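You operate a simulated robot arm through the tools that you are given. There is no shell and no other tool.

You are at the controls of a simulated two-armed robot. One attempt, no reset.

## Task
The display says NO PROBE: fit the yellow probe, close the open latch, set 200 degrees and start.
Fine: the run starts last; leave the knobs, black valve and grey slide alone.

It is judged by the outcome, as a careful person would: the job done as asked, and still so three seconds after it is handed in. It fails if anything else is knocked over, pushed out of place, dropped, spilled or broken.

## Robot
Two 7-joint arms with fingered hands on one trunk that stands fixed in place. Base frame: the origin is at the foot of the trunk, x ahead of it, y to its left, z up. Readings come in m, degrees, newtons and seconds.
The left shoulder is at [0.019, 0.163, 1.192], the right one opposite. Each reaches about 1.215 m from its shoulder. Payload 4 kg a hand.
Tool frame (each hand has its own): the origin (TCP) lies between the finger pads and is the grasp point; the fingertips stand 0.036 m ahead of it; z points along the fingers, y is the line along which they close. The gripper opens to 0.124 m; its body begins 0.042 m behind the TCP. The gripper is a hand of 4 fingers: y runs from the thumb to the fingers, the wrist lies at [-0.015, -0.099, -0.189] in the tool frame, and closing takes about 1.5 s.
Orientation is told as [roll, pitch, yaw] about the base's x, y, z axes, in that order, counted from this pose: with the fingers straight down and the wrist toward the robot, the tool's x, y and z point along [0, 1, 0], [1, 0, 0] and [0, 0, -1] of the base frame.

## Interface
- The arms move only by the tool jog_arm. It takes "left_increments", "right_increments" or both (then of equal length, played together; a hand with none holds still); each is a list of rows, each an object of numbers (a shift or turn left out is 0, a gripper value left out holds the last): "dx", "dy", "dz": the shift along the tool's x, y, z in units of 30 mm (1.0 is 30 mm); "rx", "ry", "rz": the turn, a rotation vector about the tool's x, y, z in units of 6 degrees (1.0 is 6 degrees). In form: [{"dx": .., "dy": .., "dz": .., "rx": .., "ry": .., "rz": ..}, ...]. A call has 1 to 20 rows; each row shifts and turns the commanded pose from where the row before left it, along the tool's axes as they then stand. "left_hand" and "right_hand" are, for a hand that has rows, the closure, from 0 (fully open) to 1 (shut), set as the call begins (left out, the last holds). A call with a number of a shift or a turn outside -1 to 1 is refused whole. A row lasts 0.2 s, in which the tool goes at most 0.05 m and 8.6 degrees; a call with a longer step from one row to the next is refused whole, and so is a gripper value outside its range. A pose out of reach is approached as far as the arm can. The call stops where the force on the tool passes 50 N (or 10 N more than at its start, if that is more) or the arm is blocked; 0.2 s more then pass. The fingers move at their own pace (about 0.045 m/s each) and stop on an object; they squeeze with about 27 N. The grip force told is the motor's: it shows also when the fingers shut on nothing. Time passes only in rows, and 0.2 s behind the last, so rows that do not move let the fingers close. It gives the time, the measured TCP pose, the force on the tool (base axes), the opening and the grip force at its end, in the units of the frame above (readings bear some noise), with the torque about the TCP (base axes, N m) and any sound that the robot's microphone picked up, and new pictures: "show" is both (left out), scene, wrist or none (wrist: the cameras of the hands that moved).
- Cameras (640 x 400 px; columns grow to the right, rows downward): "scene" is now at [0.0912, 0.0463, 1.4581]; the picture's right is [0.47, -0.88, -0.02], its down [-0.20, -0.08, -0.98] and it looks along [0.86, 0.46, -0.21] (base axes); focal length 232 px, centre (320, 200). "left" rides on the left gripper at [-0.075, -0.086, -0.123] in its tool frame; the picture's right is [-0.70, -0.34, 0.63], its down [0.64, -0.68, 0.35] and it looks along [0.32, 0.65, 0.69] (tool axes); focal length 275 px, centre (320, 200). "right" rides on the right gripper at [0.075, -0.086, -0.123] in its tool frame; the picture's right is [-0.70, 0.34, -0.63], its down [-0.64, -0.68, 0.35] and it looks along [-0.31, 0.65, 0.69] (tool axes); focal length 275 px, centre (320, 200). There is no depth. A picture from a camera that has moved, and an enlarged one, comes with that camera's place and axes in the base frame and with its lens.
- slide_trunk(by): moves the trunk up (or, below 0, down) by that many m; the arms and the scene camera ride with it, the base frame stays. It gives what a move gives, with no picture.
- finger_targets(index, middle, ring, thumb_bend, thumb_turn, hand): sets how far each is bent, from 0 (flat) to 1 (curled in); at 0.3 the hand is open as for a grip, at 0.7 the pads meet at the TCP. One left out holds its place. A second passes; each finger stops where it meets its share of the squeeze, and holds until it gets a number again. A gripper value or a shape takes the hand back. It gives what a move gives, with no picture; readings hold the bend of each and the force on the fingers (four entries, about 0 where the hand has none), thumb and palm. thumb_turn goes from beside the hand (0) to across from the fingers (1), as for a grip.
- grasp_type(shape, hand): the hand has 4 fingers and takes this shape, open, in about a second: jaw (thumb against the fingers, like two jaws); tri (thumb and two fingers); tip (a fingertip pinch); poke (one finger out to press); point (the index stretched); flat (the hand flat); cup (the hand cupped); fist (a fist). The gripper value then closes the fingers along that shape, each until it touches; the sizes above hold for jaw. It gives what a move gives, with no picture.
- head_to(pan, tilt): turns the head with the scene camera to pan (to the left, within 86 degrees either way) and tilt (down, from -29 to 69), counted from straight ahead of the robot (the tilt from the chest, where the trunk bows). It gives what a move gives, and a new picture of the scene camera.
- enlarge(camera, box): a new picture of the part [left, top, right, bottom] of that camera's present view, enlarged. It takes no simulated time.
- finish_job(): hands the job in; it is judged then, once.

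Nothing tells you positions but the pictures and the camera data. Unless the task says otherwise, let go and move clear before handing in.

The tools are called after ">>>" as name(argument=value, ...) on one line, values as JSON. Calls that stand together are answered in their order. jog_arm: Moves the arms, as the interface text tells. Its arguments: {"type":"object","properties":{"left_increments":{"type":"array","items":{"type":"object","properties":{"dx":{"type":"number"},"dy":{"type":"number"},"dz":{"type":"number"},"rx":{"type":"number"},"ry":{"type":"number"},"rz":{"type":"number"}}}},"left_hand":{"type":"number"},"right_increments":{"type":"array","items":{"type":"object","properties":{"dx":{"type":"number"},"dy":{"type":"number"},"dz":{"type":"number"},"rx":{"type":"number"},"ry":{"type":"number"},"rz":{"type":"number"}}}},"right_hand":{"type":"number"},"show":{"type":"string","enum":["both","scene","wrist","none"]}},"required":[]} The other tools are called the same way: slide_trunk (by) moves the trunk up or down; grasp_type (shape, hand) gives the hand a shape; finger_targets (index, middle, ring, thumb_bend, thumb_turn, hand) moves the fingers one by one; head_to (pan, tilt) turns the head that bears the scene camera; enlarge (camera, box) takes an enlarged picture of a part of a camera's view; finish_job () hands the job in.

At the start:

```text
time_s: 0.0
left_eef_pos: [0.3848, 0.5844, 1.5797]
left_orientation: [0.0, 0.0, -0.1]
left_wrist_force: [-0.7, -0.2, 0.1]
left_ft_torque: [0.02, 0.01, 0.0]
left_finger_gap: 0.1236
left_grip_force: 0.0
left_shape: jaw
left_bend: [0.3, 0.3, 0.3, 0.3, 0.98]
left_finger forces: [0.0, 0.1, 0.0, 0.0, 0.0, 0.0]
right_eef_pos: [0.6214, 0.113, 1.5237]
right_orientation: [0.0, 0.0, -0.2]
right_wrist_force: [0.0, 0.5, -0.3]
right_ft_torque: [-0.04, -0.06, -0.02]
right_finger_gap: 0.1236
right_grip_force: 0.2
right_shape: jaw
right_bend: [0.3, 0.3, 0.3, 0.3, 0.98]
right_finger forces: [0.0, 0.0, 0.0, 0.0, 0.1, 0.0]
trunk travel left (down, up): [-0.35, 0.128]
head pan, tilt (commanded): [27.9, 10.2]
```

scene: 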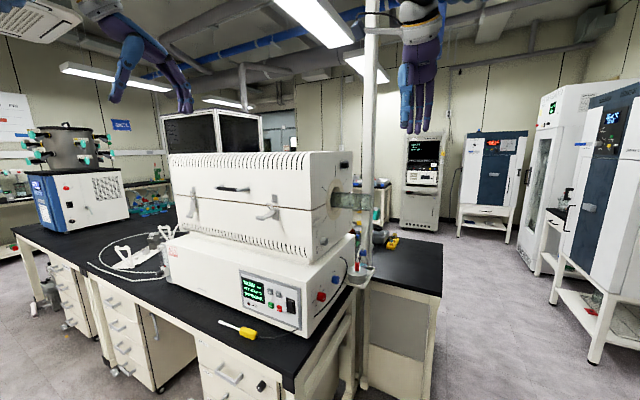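
right: 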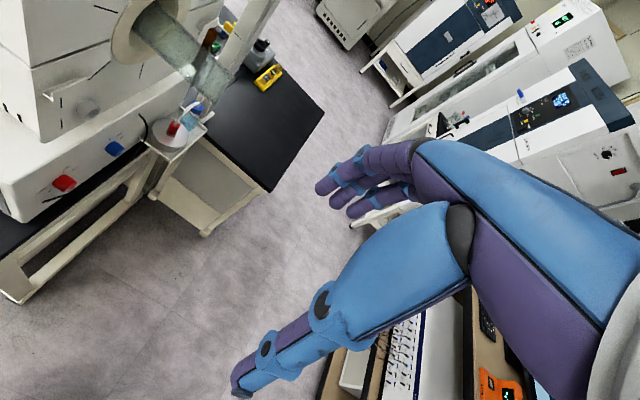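
left: 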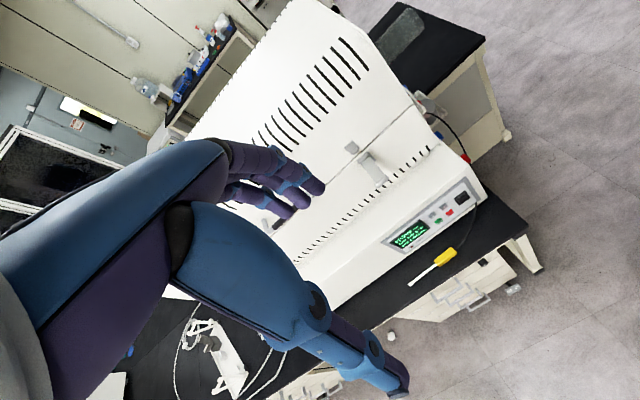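

I see a tube furnace on a bench with a display panel at the lower right, a yellow probe lying on the bench in front of it, and latches on the furnace front. I'll enlarge the picture for details first.

>>> enlarge(camera="scene", box=[200, 250, 360, 350])

>>> enlarge(camera="scene", box=[160, 140, 400, 290])

>>> enlarge(camera="left", box=[340, 120, 540, 300])

>>> enlarge(camera="right", box=[0, 0, 320, 200])

```text
4.00 times, centred on (280, 300) of scene
camera zoom: at [0.0912, 0.0463, 1.4581], right [0.47, -0.88, -0.02], down [-0.2, -0.08, -0.98], along [0.86, 0.46, -0.21], focal length 927 px, centre (480, -200)
```

zoom: 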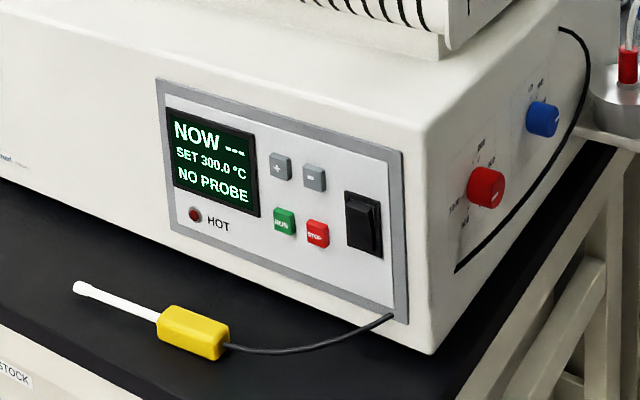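

```text
2.67 times, centred on (280, 215) of scene
camera zoom: at [0.0912, 0.0463, 1.4581], right [0.47, -0.88, -0.02], down [-0.2, -0.08, -0.98], along [0.86, 0.46, -0.21], focal length 618 px, centre (427, 160)
```

zoom: 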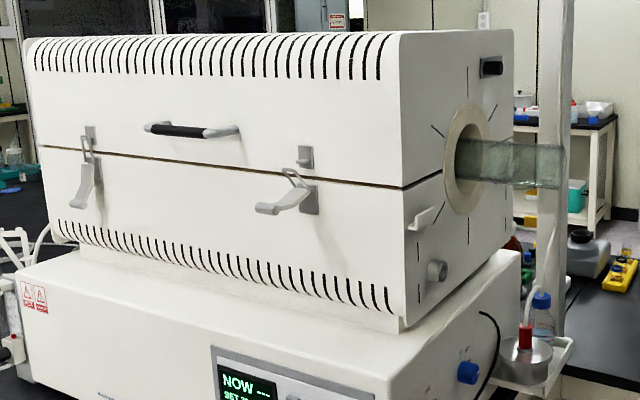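

```text
2.22 times, centred on (440, 210) of left
camera zoom: at [0.2997, 0.5094, 1.7024], right [-0.34, -0.7, -0.63], down [-0.68, 0.64, -0.35], along [0.65, 0.32, -0.69], focal length 612 px, centre (53, 178)
```

zoom: 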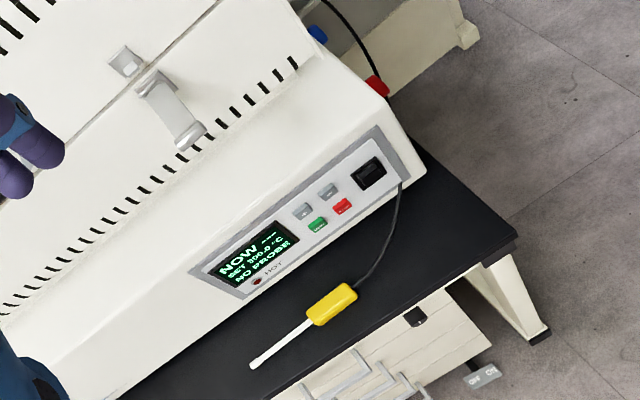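

```text
2.00 times, centred on (160, 100) of right
camera zoom: at [0.5363, 0.188, 1.6465], right [0.34, -0.7, 0.63], down [-0.68, -0.64, -0.35], along [0.65, -0.32, -0.69], focal length 551 px, centre (640, 400)
```

zoom: 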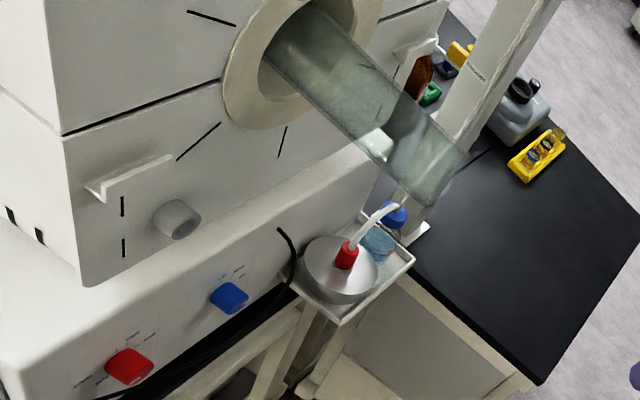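

The furnace seems axis-aligned: its front faces me at about x = 0.66–0.74 and its right end is at y ≈ 0.42. The open latch is likely the right one, near [0.65, 0.58, 1.24]. I'll zoom in tighter on the latches, panel, socket and probe.

>>> enlarge(camera="scene", box=[245, 185, 293, 215])

>>> enlarge(camera="scene", box=[176, 180, 224, 225])

>>> enlarge(camera="scene", box=[300, 150, 380, 260])

>>> enlarge(camera="right", box=[30, 60, 110, 130])

>>> enlarge(camera="left", box=[380, 180, 480, 290])

>>> enlarge(camera="left", box=[330, 130, 410, 200])

```text
13.33 times, centred on (269, 200) of scene
camera zoom: at [0.0912, 0.0463, 1.4581], right [0.47, -0.88, -0.02], down [-0.2, -0.08, -0.98], along [0.86, 0.46, -0.21], focal length 3090 px, centre (1000, 200)
```

zoom: 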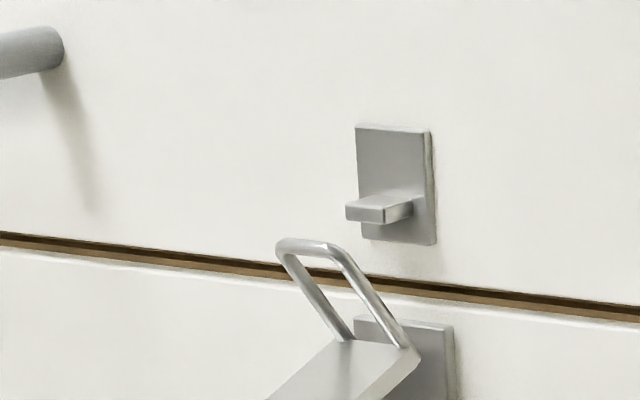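

```text
8.89 times, centred on (200, 202) of scene
camera zoom: at [0.0912, 0.0463, 1.4581], right [0.47, -0.88, -0.02], down [-0.2, -0.08, -0.98], along [0.86, 0.46, -0.21], focal length 2060 px, centre (1387, 178)
```

zoom: 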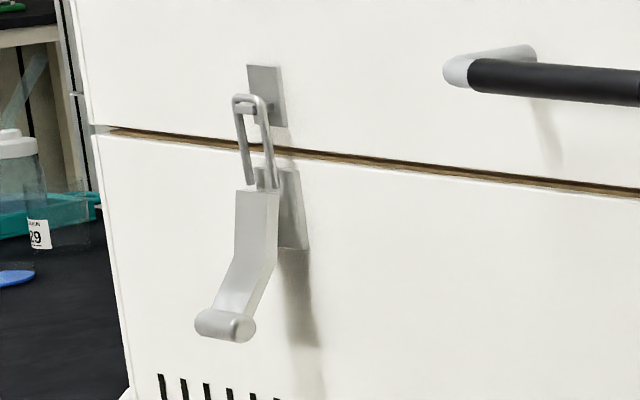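

```text
3.64 times, centred on (340, 205) of scene
camera zoom: at [0.0912, 0.0463, 1.4581], right [0.47, -0.88, -0.02], down [-0.2, -0.08, -0.98], along [0.86, 0.46, -0.21], focal length 843 px, centre (247, 182)
```

zoom: 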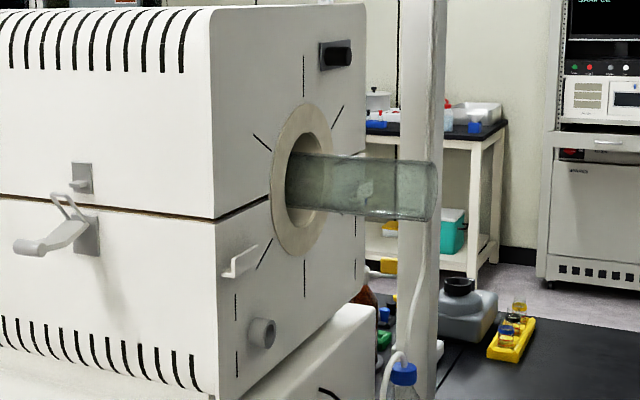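

```text
5.71 times, centred on (70, 95) of right
camera zoom: at [0.5363, 0.188, 1.6465], right [0.34, -0.7, 0.63], down [-0.68, -0.64, -0.35], along [0.65, -0.32, -0.69], focal length 1573 px, centre (1749, 800)
```

zoom: 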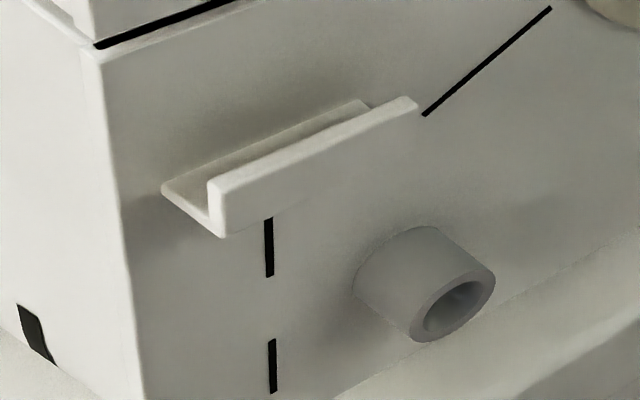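

```text
3.64 times, centred on (430, 235) of left
camera zoom: at [0.2997, 0.5094, 1.7024], right [-0.34, -0.7, -0.63], down [-0.68, 0.64, -0.35], along [0.65, 0.32, -0.69], focal length 1001 px, centre (-80, 73)
```

zoom: 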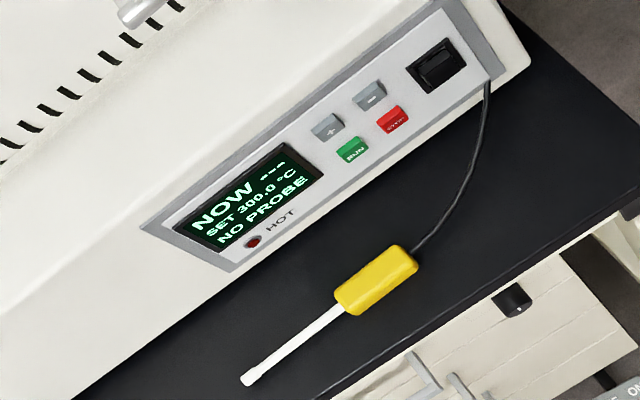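

```text
5.71 times, centred on (370, 165) of left
camera zoom: at [0.2997, 0.5094, 1.7024], right [-0.34, -0.7, -0.63], down [-0.68, 0.64, -0.35], along [0.65, 0.32, -0.69], focal length 1573 px, centre (34, 400)
```

zoom: 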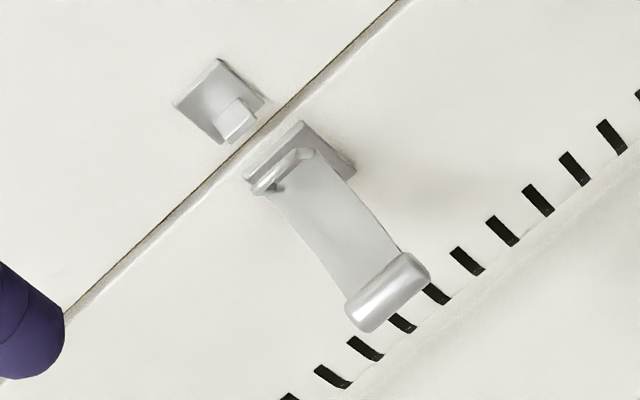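

The right latch is open: its lever sticks out and the bail is not on the catch. I take the probe to lie along +y, with the yellow body near [0.59, 0.61, 0.83] and the tip near [0.59, 0.755], and the socket to be a hollow cylinder near [0.81, 0.41, 1.13] facing −y. I'll bring the left hand down in front of the furnace to look closer.

>>> jog_arm(left_increments=[{"dz": 1, "dy": 0.2}, {"dz": 1, "dy": 0.2}, {"dz": 1, "dy": 0.2}, {"dz": 1, "dy": 0.2}, {"dz": 1, "dy": 0.2}, {"dz": 1, "dy": 0.2}, {"dz": 1, "dy": 0.2}, {"dz": 1, "dy": 0.2}, {"dz": 1, "dy": 0.1}, {"dz": 1, "dy": 0.1}, {"dz": 1}, {"dz": 1}, {"dz": 1}, {"dz": 1}, {"dz": 1}, {"dz": 1}])

```text
time_s: 3.4
left_eef_pos: [0.4374, 0.5833, 1.0974]
left_orientation: [-0.1, -0.1, 0.1]
left_wrist_force: [-0.4, -0.5, 0.5]
left_ft_torque: [-0.04, 0.03, 0.0]
left_finger_gap: 0.1239
left_grip_force: 0.1
left_shape: jaw
left_bend: [0.3, 0.3, 0.3, 0.3, 0.98]
left_finger forces: [0.0, 0.0, 0.0, 0.1, 0.0, 0.1]
right_eef_pos: [0.6232, 0.1138, 1.5234]
right_orientation: [-0.1, -0.1, 0.0]
right_wrist_force: [0.1, 0.2, 0.1]
right_ft_torque: [-0.03, -0.01, 0.05]
right_finger_gap: 0.1237
right_grip_force: 0.0
right_shape: jaw
right_bend: [0.3, 0.3, 0.3, 0.3, 0.98]
right_finger forces: [0.1, 0.0, 0.0, 0.1, 0.0, 0.0]
trunk travel left (down, up): [-0.35, 0.128]
head pan, tilt (commanded): [27.9, 10.2]
camera scene: at [0.0914, 0.0464, 1.4581], right [0.47, -0.88, -0.02], down [-0.2, -0.08, -0.98], along [0.86, 0.46, -0.21], focal length 232 px, centre (320, 200)
camera left: at [0.3529, 0.5096, 1.2214], right [-0.34, -0.7, -0.63], down [-0.68, 0.64, -0.35], along [0.65, 0.32, -0.69], focal length 275 px, centre (320, 200)
```

scene: 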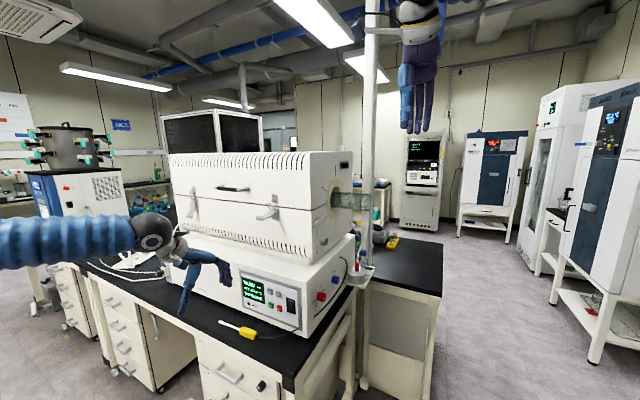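
left: 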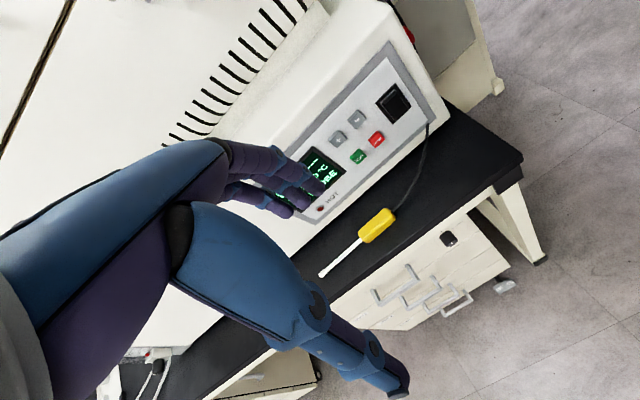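

The left hand is now in front of the furnace and the probe is clearly in view. I'll zoom in on the probe for exact geometry.

>>> enlarge(camera="left", box=[310, 195, 410, 285])

>>> enlarge(camera="left", box=[290, 50, 450, 220])

>>> enlarge(camera="scene", box=[205, 305, 305, 355])

```text
4.44 times, centred on (360, 240) of left
camera zoom: at [0.3529, 0.5096, 1.2214], right [-0.34, -0.7, -0.63], down [-0.68, 0.64, -0.35], along [0.65, 0.32, -0.69], focal length 1224 px, centre (142, 22)
```

zoom: 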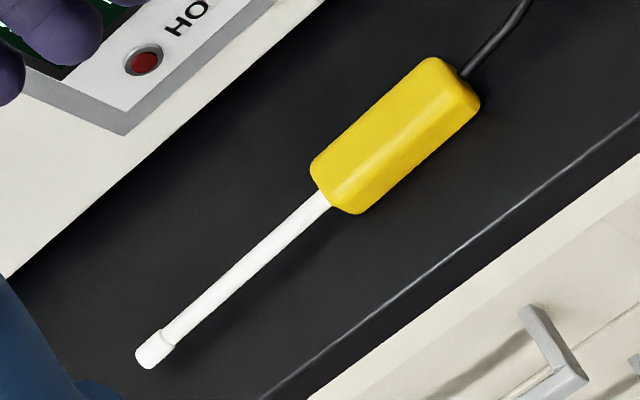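

```text
2.35 times, centred on (370, 135) of left
camera zoom: at [0.3529, 0.5096, 1.2214], right [-0.34, -0.7, -0.63], down [-0.68, 0.64, -0.35], along [0.65, 0.32, -0.69], focal length 648 px, centre (202, 353)
```

zoom: 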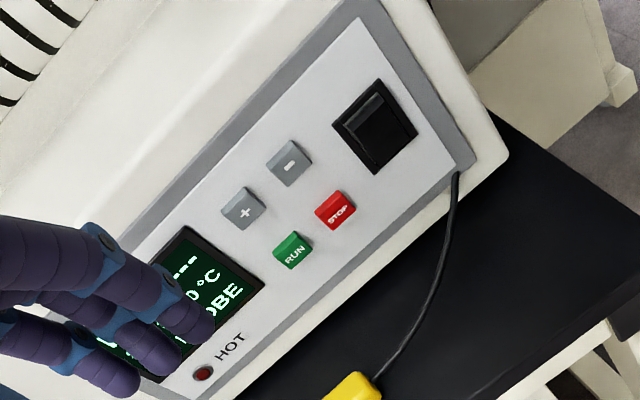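

```text
6.40 times, centred on (255, 330) of scene
camera zoom: at [0.0914, 0.0464, 1.4581], right [0.47, -0.88, -0.02], down [-0.2, -0.08, -0.98], along [0.86, 0.46, -0.21], focal length 1483 px, centre (736, -632)
```

zoom: 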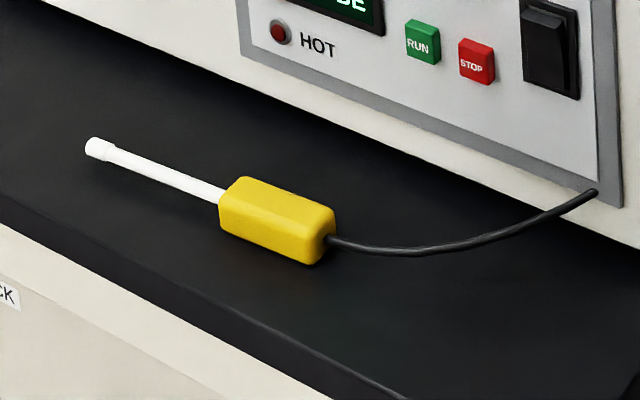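

The probe's yellow body is centred near [0.589, 0.618, 0.827] and the rod points almost along +y, about 2.6° toward −x. The panel front is near x = 0.68. I'll half-close the left hand, tilt it slightly so the knuckles clear the panel, and hover over the probe.

>>> jog_arm(left_increments=[{"rx": -1, "rz": -0.43}, {"rx": -1}, {"dx": 0.133, "dy": 0.503, "dz": 0.943}, {"dx": 0.133, "dy": 0.503, "dz": 0.943}, {"dx": 0.133, "dy": 0.503, "dz": 0.943}, {"dx": 0.133, "dy": 0.503, "dz": 0.943}, {"dx": 0.133, "dy": 0.503, "dz": 0.943}, {"dx": 0.133, "dy": 0.503, "dz": 0.943}, {}], left_hand=0.35)

```text
time_s: 5.4
left_eef_pos: [0.5617, 0.6111, 0.9537]
left_orientation: [-0.2, -12.1, 2.6]
left_wrist_force: [0.0, 0.3, 0.4]
left_ft_torque: [0.04, -0.03, 0.02]
left_finger_gap: 0.0809
left_grip_force: 0.0
left_shape: jaw
left_bend: [0.36, 0.4, 0.38, 0.51, 0.99]
left_finger forces: [0.0, 0.0, 0.0, 0.1, 0.0, 0.1]
right_eef_pos: [0.6209, 0.113, 1.5251]
right_orientation: [-0.1, -0.1, -0.1]
right_wrist_force: [-0.8, 0.7, -0.5]
right_ft_torque: [0.02, 0.04, 0.0]
right_finger_gap: 0.1235
right_grip_force: 0.1
right_shape: jaw
right_bend: [0.3, 0.3, 0.3, 0.3, 0.98]
right_finger forces: [0.0, 0.1, 0.1, 0.1, 0.1, 0.1]
trunk travel left (down, up): [-0.35, 0.128]
head pan, tilt (commanded): [27.9, 10.2]
camera scene: at [0.0903, 0.0458, 1.4583], right [0.47, -0.88, -0.02], down [-0.2, -0.08, -0.98], along [0.86, 0.46, -0.21], focal length 232 px, centre (320, 200)
camera left: at [0.456, 0.5324, 1.0548], right [-0.17, -0.71, -0.69], down [-0.62, 0.62, -0.48], along [0.76, 0.35, -0.54], focal length 275 px, centre (320, 200)
```

scene: 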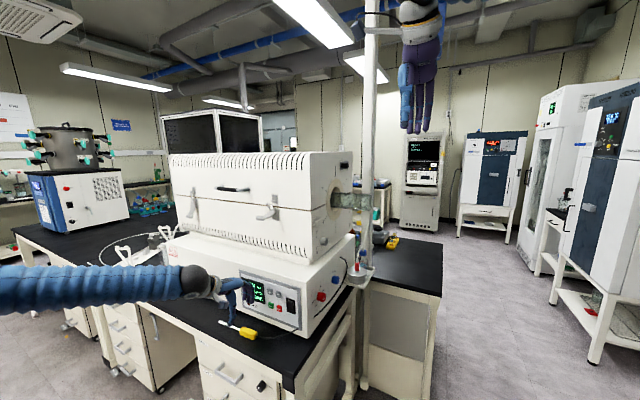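
left: 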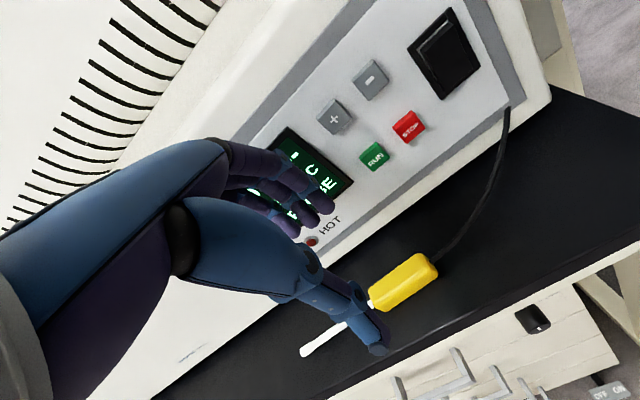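

The hand hovers above the probe with about 0.1 m still to go along the fingers. I'll descend most of the way and check alignment.

>>> jog_arm(left_increments=[{"dz": 0.8}, {"dz": 0.8}, {"dz": 0.8}, {}])

>>> enlarge(camera="left", box=[260, 160, 460, 360])

>>> enlarge(camera="scene", box=[190, 255, 310, 355])

```text
time_s: 6.4
left_eef_pos: [0.5762, 0.6124, 0.8821]
left_orientation: [0.0, -12.0, 2.6]
left_wrist_force: [-0.2, 0.4, 0.0]
left_ft_torque: [0.01, 0.03, -0.02]
left_finger_gap: 0.081
left_grip_force: 0.1
left_shape: jaw
left_bend: [0.36, 0.4, 0.38, 0.51, 0.99]
left_finger forces: [0.0, 0.0, 0.0, 0.1, 0.0, 0.0]
right_eef_pos: [0.6221, 0.1119, 1.5228]
right_orientation: [0.0, -0.1, -0.2]
right_wrist_force: [-0.3, -0.3, 0.3]
right_ft_torque: [0.02, 0.01, -0.02]
right_finger_gap: 0.1238
right_grip_force: 0.1
right_shape: jaw
right_bend: [0.3, 0.3, 0.3, 0.3, 0.98]
right_finger forces: [0.1, 0.0, 0.0, 0.1, 0.1, 0.0]
trunk travel left (down, up): [-0.35, 0.128]
head pan, tilt (commanded): [27.9, 10.2]
camera scene: at [0.0907, 0.046, 1.4582], right [0.47, -0.88, -0.02], down [-0.2, -0.08, -0.98], along [0.86, 0.46, -0.21], focal length 232 px, centre (320, 200)
camera left: at [0.4705, 0.5341, 0.9845], right [-0.17, -0.71, -0.69], down [-0.62, 0.62, -0.48], along [0.76, 0.35, -0.54], focal length 275 px, centre (320, 200)
```

scene: 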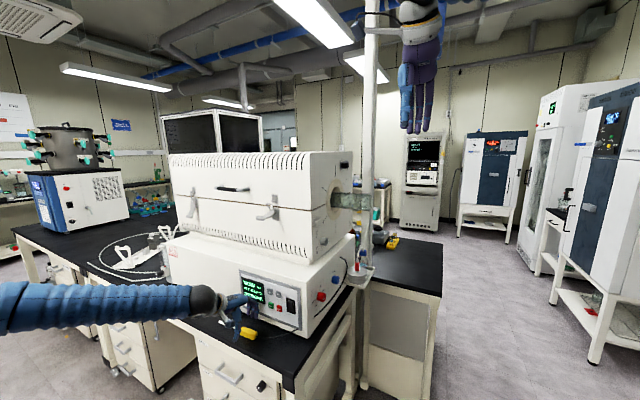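
left: 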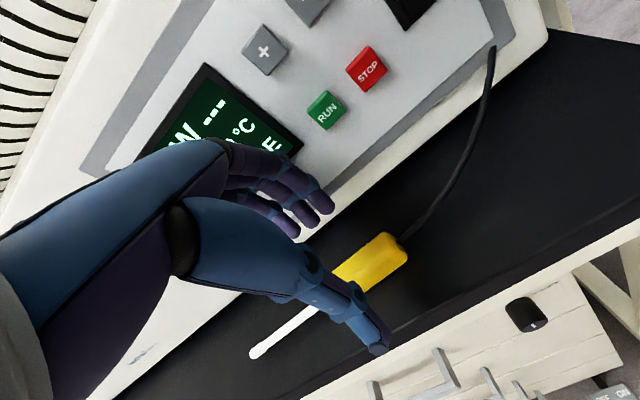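

```text
2.00 times, centred on (360, 260) of left
camera zoom: at [0.4705, 0.5341, 0.9845], right [-0.17, -0.71, -0.69], down [-0.62, 0.62, -0.48], along [0.76, 0.35, -0.54], focal length 551 px, centre (240, 80)
```

zoom: 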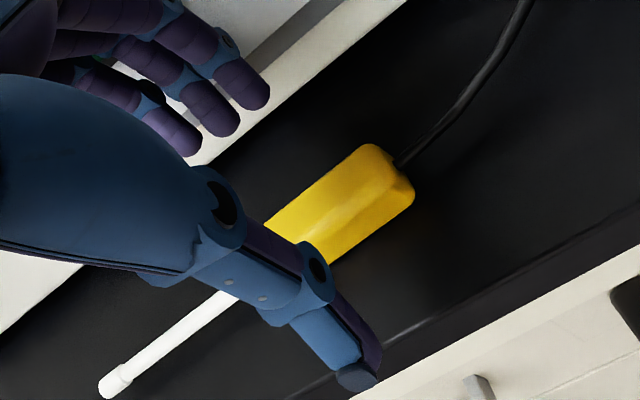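

```text
4.00 times, centred on (250, 305) of scene
camera zoom: at [0.0907, 0.046, 1.4582], right [0.47, -0.88, -0.02], down [-0.2, -0.08, -0.98], along [0.86, 0.46, -0.21], focal length 927 px, centre (600, -220)
```

zoom: 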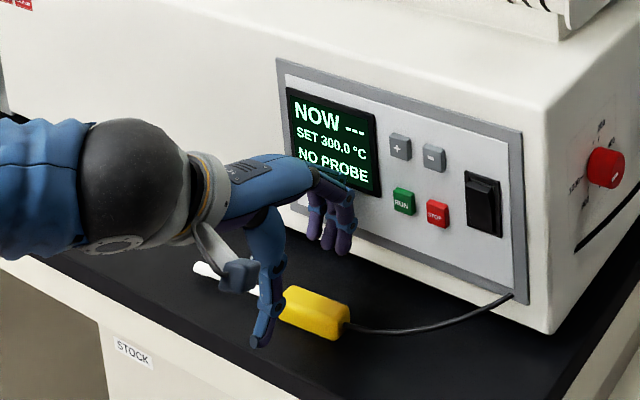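

The alignment looks right: the yellow axis lies along the pinch line, and the bench is at about z = 0.805. I'll go down the last ~25 mm.

>>> jog_arm(left_increments=[{"dz": 0.45, "dy": 0.05}, {"dz": 0.4, "dy": 0.05}, {}], show="wrist")

>>> enlarge(camera="left", box=[260, 160, 460, 360])

>>> enlarge(camera="scene", box=[230, 290, 290, 350])

```text
time_s: 7.2
left_eef_pos: [0.5857, 0.612, 0.858]
left_orientation: [-0.2, -12.0, 2.6]
left_wrist_force: [0.0, 0.5, 0.1]
left_ft_torque: [0.02, 0.01, 0.0]
left_finger_gap: 0.0808
left_grip_force: 0.1
left_shape: jaw
left_bend: [0.36, 0.4, 0.38, 0.51, 0.99]
left_finger forces: [0.0, 0.1, 0.0, 0.1, 0.0, 0.1]
right_eef_pos: [0.6219, 0.1123, 1.5237]
right_orientation: [0.0, 0.0, -0.1]
right_wrist_force: [-0.2, -0.4, 0.0]
right_ft_torque: [0.01, -0.03, -0.01]
right_finger_gap: 0.1238
right_grip_force: 0.0
right_shape: jaw
right_bend: [0.3, 0.3, 0.3, 0.3, 0.98]
right_finger forces: [0.0, 0.0, 0.0, 0.0, 0.1, 0.1]
trunk travel left (down, up): [-0.35, 0.128]
head pan, tilt (commanded): [27.9, 10.2]
camera left: at [0.48, 0.5342, 0.9605], right [-0.17, -0.71, -0.69], down [-0.62, 0.62, -0.48], along [0.76, 0.35, -0.54], focal length 275 px, centre (320, 200)
```

left: 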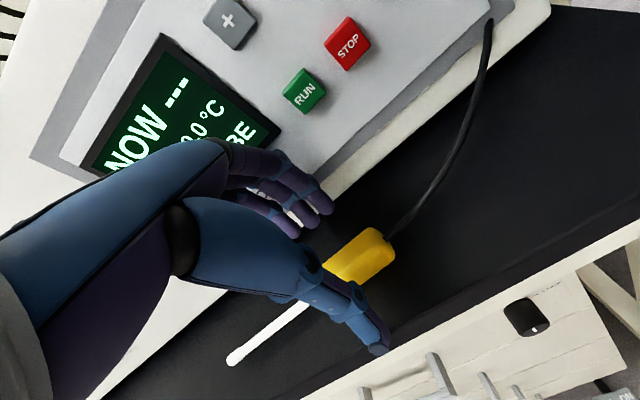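

```text
2.00 times, centred on (360, 260) of left
camera zoom: at [0.48, 0.5342, 0.9605], right [-0.17, -0.71, -0.69], down [-0.62, 0.62, -0.48], along [0.76, 0.35, -0.54], focal length 551 px, centre (240, 80)
```

zoom: 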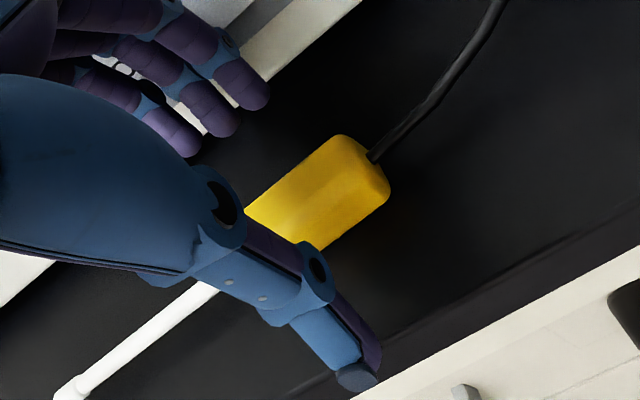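

```text
6.67 times, centred on (260, 320) of scene
camera zoom: at [0.0912, 0.0463, 1.4581], right [0.47, -0.88, -0.02], down [-0.2, -0.08, -0.98], along [0.86, 0.46, -0.21], focal length 1545 px, centre (720, -600)
```

zoom: 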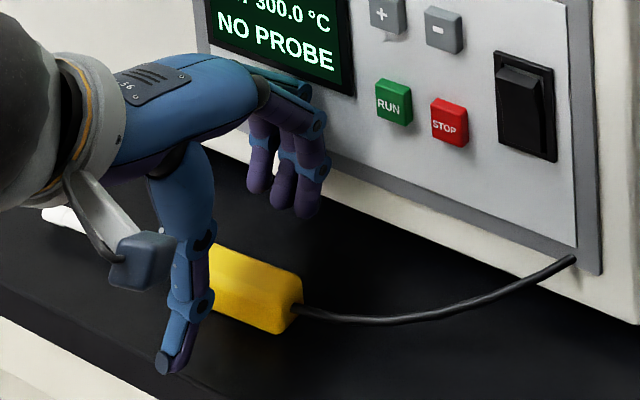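

The three fingers and the thumb straddle the yellow body. I'll ease down another 9 mm, watching the force.

>>> jog_arm(left_increments=[{"dz": 0.15}, {"dz": 0.15}, {}], show="none")

>>> enlarge(camera="scene", box=[230, 290, 290, 350])

>>> enlarge(camera="left", box=[260, 160, 460, 360])

```text
time_s: 8.0
left_eef_pos: [0.5878, 0.6134, 0.8491]
left_orientation: [-0.3, -11.9, 2.5]
left_wrist_force: [-0.4, -0.4, 0.6]
left_ft_torque: [0.03, -0.02, -0.01]
left_finger_gap: 0.0809
left_grip_force: 0.1
left_shape: jaw
left_bend: [0.36, 0.4, 0.38, 0.51, 0.99]
left_finger forces: [0.0, 0.0, 0.1, 0.0, 0.0, 0.1]
right_eef_pos: [0.6225, 0.1128, 1.5233]
right_orientation: [0.0, -0.1, -0.1]
right_wrist_force: [0.2, -0.4, -0.2]
right_ft_torque: [-0.01, -0.02, 0.02]
right_finger_gap: 0.1234
right_grip_force: 0.1
right_shape: jaw
right_bend: [0.3, 0.3, 0.3, 0.3, 0.98]
right_finger forces: [0.1, 0.1, 0.0, 0.1, 0.0, 0.1]
trunk travel left (down, up): [-0.35, 0.128]
head pan, tilt (commanded): [27.9, 10.2]
```

```text
6.67 times, centred on (260, 320) of scene
camera zoom: at [0.0912, 0.0463, 1.4581], right [0.47, -0.88, -0.02], down [-0.2, -0.08, -0.98], along [0.86, 0.46, -0.21], focal length 1545 px, centre (720, -600)
```

zoom: 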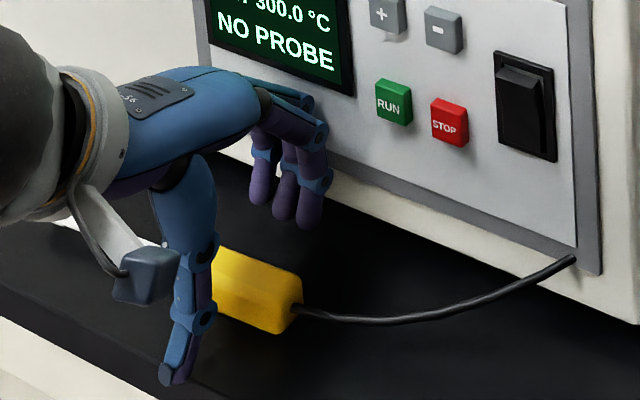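

```text
2.00 times, centred on (360, 260) of left
camera zoom: at [0.4814, 0.5348, 0.9519], right [-0.17, -0.71, -0.69], down [-0.62, 0.62, -0.48], along [0.76, 0.35, -0.54], focal length 551 px, centre (240, 80)
```

zoom: 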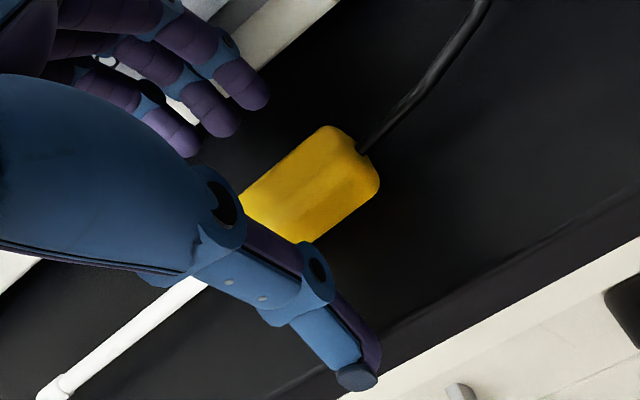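

>>> jog_arm(left_increments=[{"dz": 0.1}, {"dz": 0.1}, {}], show="none")

```text
time_s: 8.8
left_eef_pos: [0.5887, 0.6127, 0.8433]
left_orientation: [-0.1, -11.9, 2.6]
left_wrist_force: [-0.3, 0.3, 2.7]
left_ft_torque: [-0.02, 0.11, -0.01]
left_finger_gap: 0.0808
left_grip_force: 0.1
left_shape: jaw
left_bend: [0.36, 0.4, 0.38, 0.51, 0.99]
left_finger forces: [0.1, 0.0, 0.0, 0.0, 2.2, 0.0]
right_eef_pos: [0.6218, 0.1133, 1.5241]
right_orientation: [0.0, 0.0, 0.0]
right_wrist_force: [-0.1, 1.1, -0.4]
right_ft_torque: [0.02, -0.02, -0.01]
right_finger_gap: 0.1236
right_grip_force: 0.1
right_shape: jaw
right_bend: [0.3, 0.3, 0.3, 0.3, 0.98]
right_finger forces: [0.0, 0.0, 0.0, 0.0, 0.0, 0.1]
trunk travel left (down, up): [-0.35, 0.128]
head pan, tilt (commanded): [27.9, 10.2]
```

The thumb tip just touched the bench (2 N). I'll raise 2 mm and start closing gently.

>>> jog_arm(left_increments=[{"dz": -0.07}, {}], show="none")

>>> jog_arm(left_increments=[{}, {}, {}, {}], left_hand=0.6, show="none")

>>> enlarge(camera="left", box=[260, 160, 460, 360])

>>> enlarge(camera="scene", box=[230, 290, 290, 350])

```text
time_s: 9.4
left_eef_pos: [0.589, 0.6123, 0.8448]
left_orientation: [-0.2, -12.0, 2.6]
left_wrist_force: [-0.6, 0.1, 0.0]
left_ft_torque: [-0.03, 0.0, 0.05]
left_finger_gap: 0.0807
left_grip_force: 0.1
left_shape: jaw
left_bend: [0.36, 0.4, 0.38, 0.51, 0.99]
left_finger forces: [0.0, 0.0, 0.0, 0.0, 0.0, 0.0]
right_eef_pos: [0.6226, 0.1144, 1.523]
right_orientation: [0.0, 0.0, -0.1]
right_wrist_force: [-0.7, 0.5, -0.4]
right_ft_torque: [0.03, -0.01, -0.01]
right_finger_gap: 0.1238
right_grip_force: 0.1
right_shape: jaw
right_bend: [0.3, 0.3, 0.3, 0.3, 0.98]
right_finger forces: [0.0, 0.1, 0.0, 0.1, 0.0, 0.0]
trunk travel left (down, up): [-0.35, 0.128]
head pan, tilt (commanded): [27.9, 10.2]
```

```text
time_s: 10.4
left_eef_pos: [0.5885, 0.6133, 0.8461]
left_orientation: [-0.3, -11.9, 2.5]
left_wrist_force: [-0.1, -0.8, -0.6]
left_ft_torque: [-0.01, 0.04, 0.0]
left_finger_gap: 0.0499
left_grip_force: 0.1
left_shape: jaw
left_bend: [0.46, 0.5, 0.48, 0.59, 1.0]
left_finger forces: [0.0, 0.0, 0.0, 0.0, 0.1, 0.0]
right_eef_pos: [0.6222, 0.1127, 1.5229]
right_orientation: [0.0, 0.1, -0.1]
right_wrist_force: [-0.8, -0.2, 0.2]
right_ft_torque: [0.0, 0.01, -0.04]
right_finger_gap: 0.1238
right_grip_force: 0.0
right_shape: jaw
right_bend: [0.3, 0.3, 0.3, 0.3, 0.98]
right_finger forces: [0.0, 0.0, 0.0, 0.0, 0.0, 0.0]
trunk travel left (down, up): [-0.35, 0.128]
head pan, tilt (commanded): [27.9, 10.2]
```

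```text
2.00 times, centred on (360, 260) of left
camera zoom: at [0.4823, 0.5348, 0.9479], right [-0.17, -0.71, -0.69], down [-0.62, 0.62, -0.48], along [0.76, 0.35, -0.54], focal length 551 px, centre (240, 80)
```

zoom: 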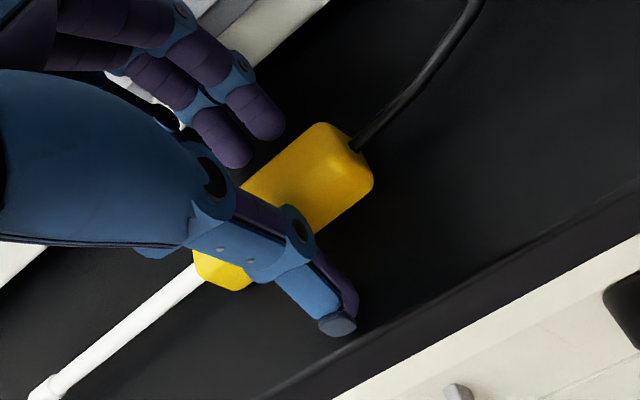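

```text
6.67 times, centred on (260, 320) of scene
camera zoom: at [0.0913, 0.0463, 1.4581], right [0.47, -0.88, -0.02], down [-0.2, -0.08, -0.98], along [0.86, 0.46, -0.21], focal length 1545 px, centre (720, -600)
```

zoom: 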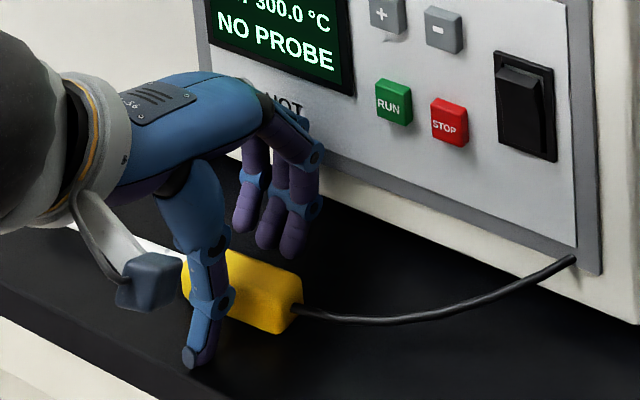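

The thumb and fingers are centred on the yellow body. I'll close the grip.

>>> jog_arm(left_increments=[{}, {}, {}, {}, {}, {}, {}], left_hand=1.0, show="none")

>>> enlarge(camera="left", box=[220, 160, 460, 360])

>>> enlarge(camera="scene", box=[200, 280, 300, 350])

```text
time_s: 12.0
left_eef_pos: [0.5888, 0.6129, 0.846]
left_orientation: [0.0, -12.0, 2.6]
left_wrist_force: [0.8, 0.0, 5.1]
left_ft_torque: [0.01, -0.11, -0.02]
left_finger_gap: 0.0213
left_grip_force: 27.1
left_shape: jaw
left_bend: [0.58, 0.6, 0.59, 0.65, 1.0]
left_finger forces: [16.5, 9.0, 3.9, 0.0, 29.3, 0.0]
right_eef_pos: [0.6225, 0.1128, 1.5252]
right_orientation: [-0.1, 0.0, -0.1]
right_wrist_force: [0.1, 0.3, 0.4]
right_ft_torque: [0.03, -0.03, -0.01]
right_finger_gap: 0.1238
right_grip_force: 0.1
right_shape: jaw
right_bend: [0.3, 0.3, 0.3, 0.3, 0.98]
right_finger forces: [0.0, 0.0, 0.0, 0.0, 0.1, 0.0]
trunk travel left (down, up): [-0.35, 0.128]
head pan, tilt (commanded): [27.9, 10.2]
```

```text
2.00 times, centred on (340, 260) of left
camera zoom: at [0.4822, 0.5347, 0.9483], right [-0.17, -0.71, -0.69], down [-0.62, 0.62, -0.48], along [0.76, 0.35, -0.54], focal length 551 px, centre (280, 80)
```

zoom: 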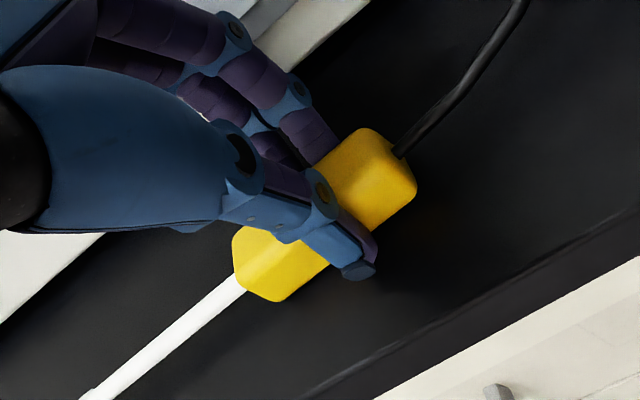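

```text
5.71 times, centred on (250, 315) of scene
camera zoom: at [0.091, 0.0461, 1.4581], right [0.47, -0.88, -0.02], down [-0.2, -0.08, -0.98], along [0.86, 0.46, -0.21], focal length 1324 px, centre (720, -457)
```

zoom: 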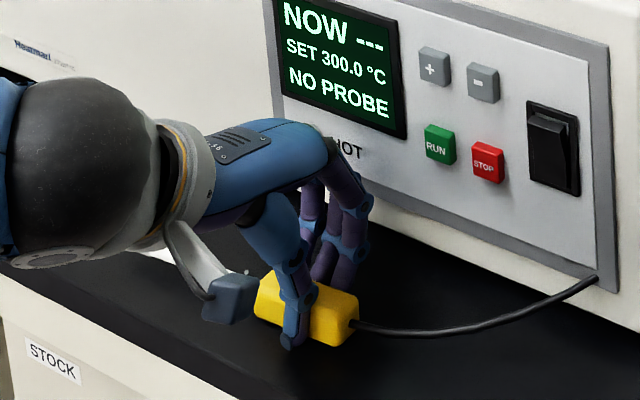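

The probe is gripped (27 N, all three fingers loaded). I'll lift along the hand axis and check that it stays firm.

>>> jog_arm(left_increments=[{"dz": -0.5}, {"dz": -0.8, "dy": -0.3}, {"dz": -0.8, "dy": -0.5}, {"dz": -0.8, "dy": -0.5}, {}], show="both")

>>> enlarge(camera="left", box=[220, 160, 460, 360])

>>> enlarge(camera="scene", box=[180, 240, 300, 340])

```text
time_s: 13.2
left_eef_pos: [0.5325, 0.6112, 0.9203]
left_orientation: [-0.2, -11.9, 2.6]
left_wrist_force: [0.0, 0.8, -0.5]
left_ft_torque: [-0.01, 0.03, -0.01]
left_finger_gap: 0.0207
left_grip_force: 27.1
left_shape: jaw
left_bend: [0.58, 0.61, 0.6, 0.65, 1.0]
left_finger forces: [16.7, 9.0, 2.7, 0.0, 28.6, 0.0]
right_eef_pos: [0.6224, 0.1131, 1.5222]
right_orientation: [0.1, 0.1, -0.1]
right_wrist_force: [0.6, 0.5, -0.7]
right_ft_torque: [0.01, -0.01, -0.02]
right_finger_gap: 0.1238
right_grip_force: 0.0
right_shape: jaw
right_bend: [0.3, 0.3, 0.3, 0.3, 0.98]
right_finger forces: [0.0, 0.0, 0.0, 0.0, 0.1, 0.1]
trunk travel left (down, up): [-0.35, 0.128]
head pan, tilt (commanded): [27.9, 10.2]
camera scene: at [0.092, 0.0469, 1.4579], right [0.47, -0.88, -0.02], down [-0.2, -0.08, -0.98], along [0.86, 0.46, -0.21], focal length 232 px, centre (320, 200)
camera left: at [0.4263, 0.5323, 1.0238], right [-0.17, -0.71, -0.69], down [-0.62, 0.62, -0.48], along [0.76, 0.35, -0.54], focal length 275 px, centre (320, 200)
```

scene: 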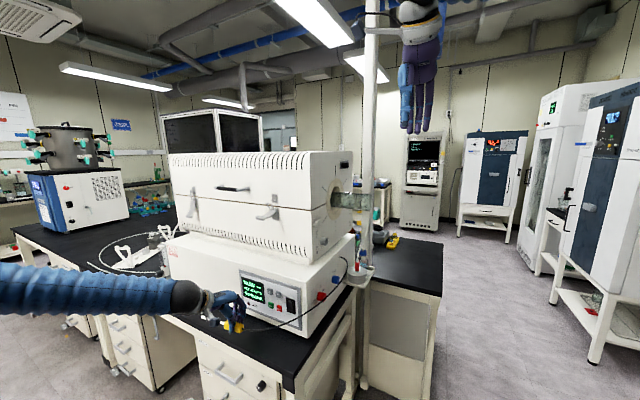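
left: 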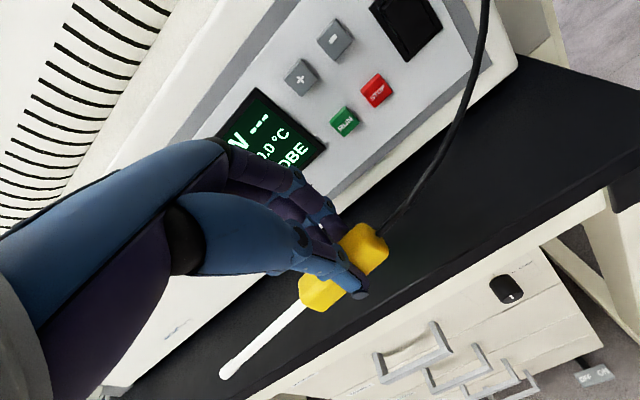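

```text
2.00 times, centred on (340, 260) of left
camera zoom: at [0.4263, 0.5323, 1.0238], right [-0.17, -0.71, -0.69], down [-0.62, 0.62, -0.48], along [0.76, 0.35, -0.54], focal length 551 px, centre (280, 80)
```

zoom: 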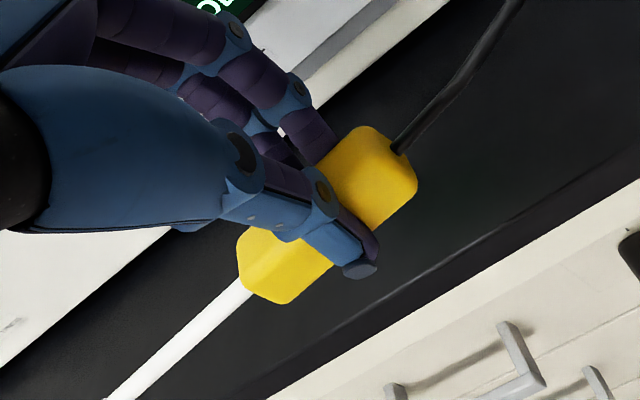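

```text
4.00 times, centred on (240, 290) of scene
camera zoom: at [0.092, 0.0469, 1.4579], right [0.47, -0.88, -0.02], down [-0.2, -0.08, -0.98], along [0.86, 0.46, -0.21], focal length 927 px, centre (640, -160)
```

zoom: 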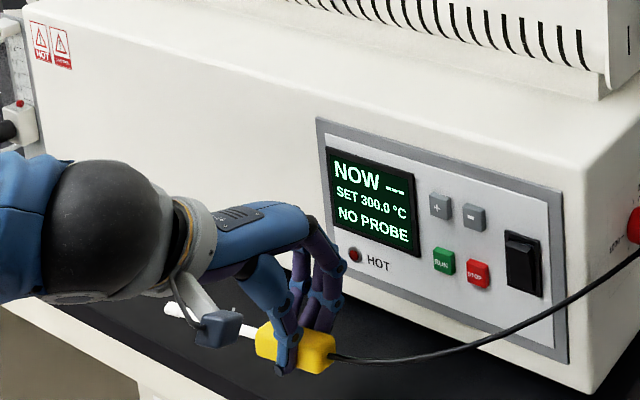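

The probe is firmly held and its cable trails from the furnace's end face. I'll back off, rise, and move the hand to the right of the furnace, keeping the rod clear of it.

>>> jog_arm(left_increments=[{"dx": -0.6, "dy": -0.4, "dz": -0.8}, {"dx": -0.8, "dy": -0.3, "dz": -0.8}, {"dx": -0.82, "dy": -0.2, "dz": -0.81}, {"dx": -0.82, "dy": -0.2, "dz": -0.81}, {"dx": -0.82, "dy": -0.2, "dz": -0.81}, {"dx": -0.82, "dy": -0.2, "dz": -0.81}, {"dx": -0.82, "dy": -0.15, "dz": -0.81}, {"dx": -0.82, "dy": 0, "dz": -0.81}, {}], show="both")

```text
time_s: 15.2
left_eef_pos: [0.4736, 0.4326, 1.1052]
left_orientation: [-0.2, -11.9, 2.6]
left_wrist_force: [-1.1, 0.7, -0.1]
left_ft_torque: [-0.01, 0.01, 0.01]
left_finger_gap: 0.0205
left_grip_force: 26.4
left_shape: jaw
left_bend: [0.58, 0.61, 0.6, 0.65, 1.0]
left_finger forces: [16.8, 8.9, 2.7, 0.0, 28.6, 0.0]
left hand out of reach, approached as far as the arm can: row 7, 8
right_eef_pos: [0.6202, 0.1132, 1.5236]
right_orientation: [0.0, 0.0, -0.1]
right_wrist_force: [-0.4, 0.8, 0.3]
right_ft_torque: [-0.01, -0.05, 0.04]
right_finger_gap: 0.1233
right_grip_force: 0.1
right_shape: jaw
right_bend: [0.3, 0.3, 0.3, 0.3, 0.98]
right_finger forces: [0.0, 0.0, 0.0, 0.0, 0.1, 0.1]
trunk travel left (down, up): [-0.35, 0.128]
head pan, tilt (commanded): [27.9, 10.2]
camera scene: at [0.0907, 0.0463, 1.4581], right [0.47, -0.88, -0.02], down [-0.2, -0.08, -0.98], along [0.86, 0.46, -0.21], focal length 232 px, centre (320, 200)
camera left: at [0.3682, 0.3543, 1.2087], right [-0.17, -0.71, -0.69], down [-0.62, 0.62, -0.48], along [0.76, 0.35, -0.54], focal length 275 px, centre (320, 200)
```

scene: 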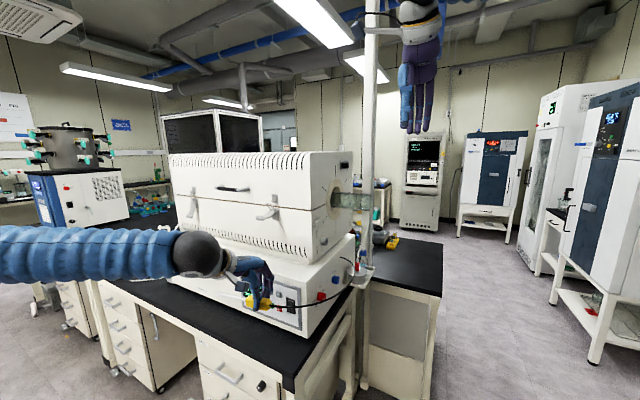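
left: 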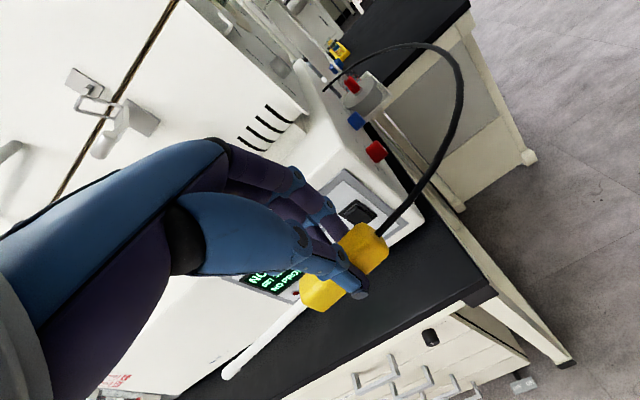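

The arm folds too tightly this close to the body, so I'll go a bit further forward while moving right and pitching the fingers forward.

>>> jog_arm(left_increments=[{"dx": -0.2, "dy": 0.95, "dz": 0.2}, {"dx": -0.2, "dy": 0.95, "dz": 0.2}, {"dx": -0.3, "dy": 0.7, "dz": 0.15}, {"dx": -0.6, "dy": 0.15, "rx": -1}, {"dx": -0.75, "dy": 0.15, "rx": -1}, {"dx": -0.75, "dy": 0.15, "dz": 0.05, "rx": -1}, {"dx": -0.75, "dy": 0.15, "dz": 0.05, "rx": -1}, {"dx": -0.75, "dy": 0.1, "dz": 0.1, "rx": -1}, {"dx": -0.75, "dy": 0.1, "dz": 0.1, "rx": -1}, {}], show="both")

```text
time_s: 17.4
left_eef_pos: [0.6043, 0.2891, 1.1104]
left_orientation: [-0.1, -48.0, 2.7]
left_wrist_force: [0.3, 0.2, 0.0]
left_ft_torque: [0.03, -0.01, -0.02]
left_finger_gap: 0.0199
left_grip_force: 26.6
left_shape: jaw
left_bend: [0.58, 0.61, 0.61, 0.65, 1.0]
left_finger forces: [16.6, 8.9, 4.3, 0.0, 27.8, 0.0]
left hand out of reach, approached as far as the arm can: row 7, 8, 9
right_eef_pos: [0.6227, 0.1126, 1.5237]
right_orientation: [-0.1, 0.0, -0.2]
right_wrist_force: [0.5, 0.8, 0.4]
right_ft_torque: [-0.03, 0.02, 0.0]
right_finger_gap: 0.1237
right_grip_force: 0.0
right_shape: jaw
right_bend: [0.3, 0.3, 0.3, 0.3, 0.98]
right_finger forces: [0.0, 0.0, 0.0, 0.0, 0.0, 0.0]
trunk travel left (down, up): [-0.35, 0.128]
head pan, tilt (commanded): [27.9, 10.2]
camera scene: at [0.091, 0.0466, 1.4582], right [0.47, -0.88, -0.02], down [-0.2, -0.08, -0.98], along [0.86, 0.46, -0.21], focal length 232 px, centre (320, 200)
camera left: at [0.4584, 0.2077, 1.1287], right [0.28, -0.69, -0.67], down [-0.23, 0.63, -0.74], along [0.93, 0.36, 0.02], focal length 275 px, centre (320, 200)
```

scene: 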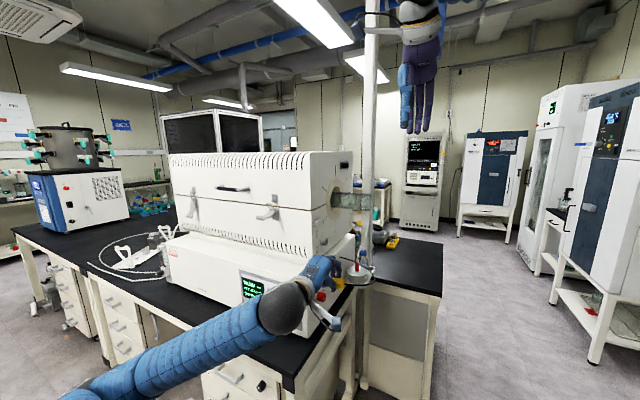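
left: 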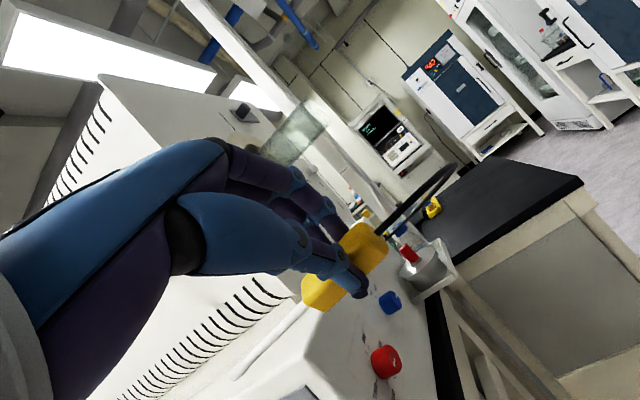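

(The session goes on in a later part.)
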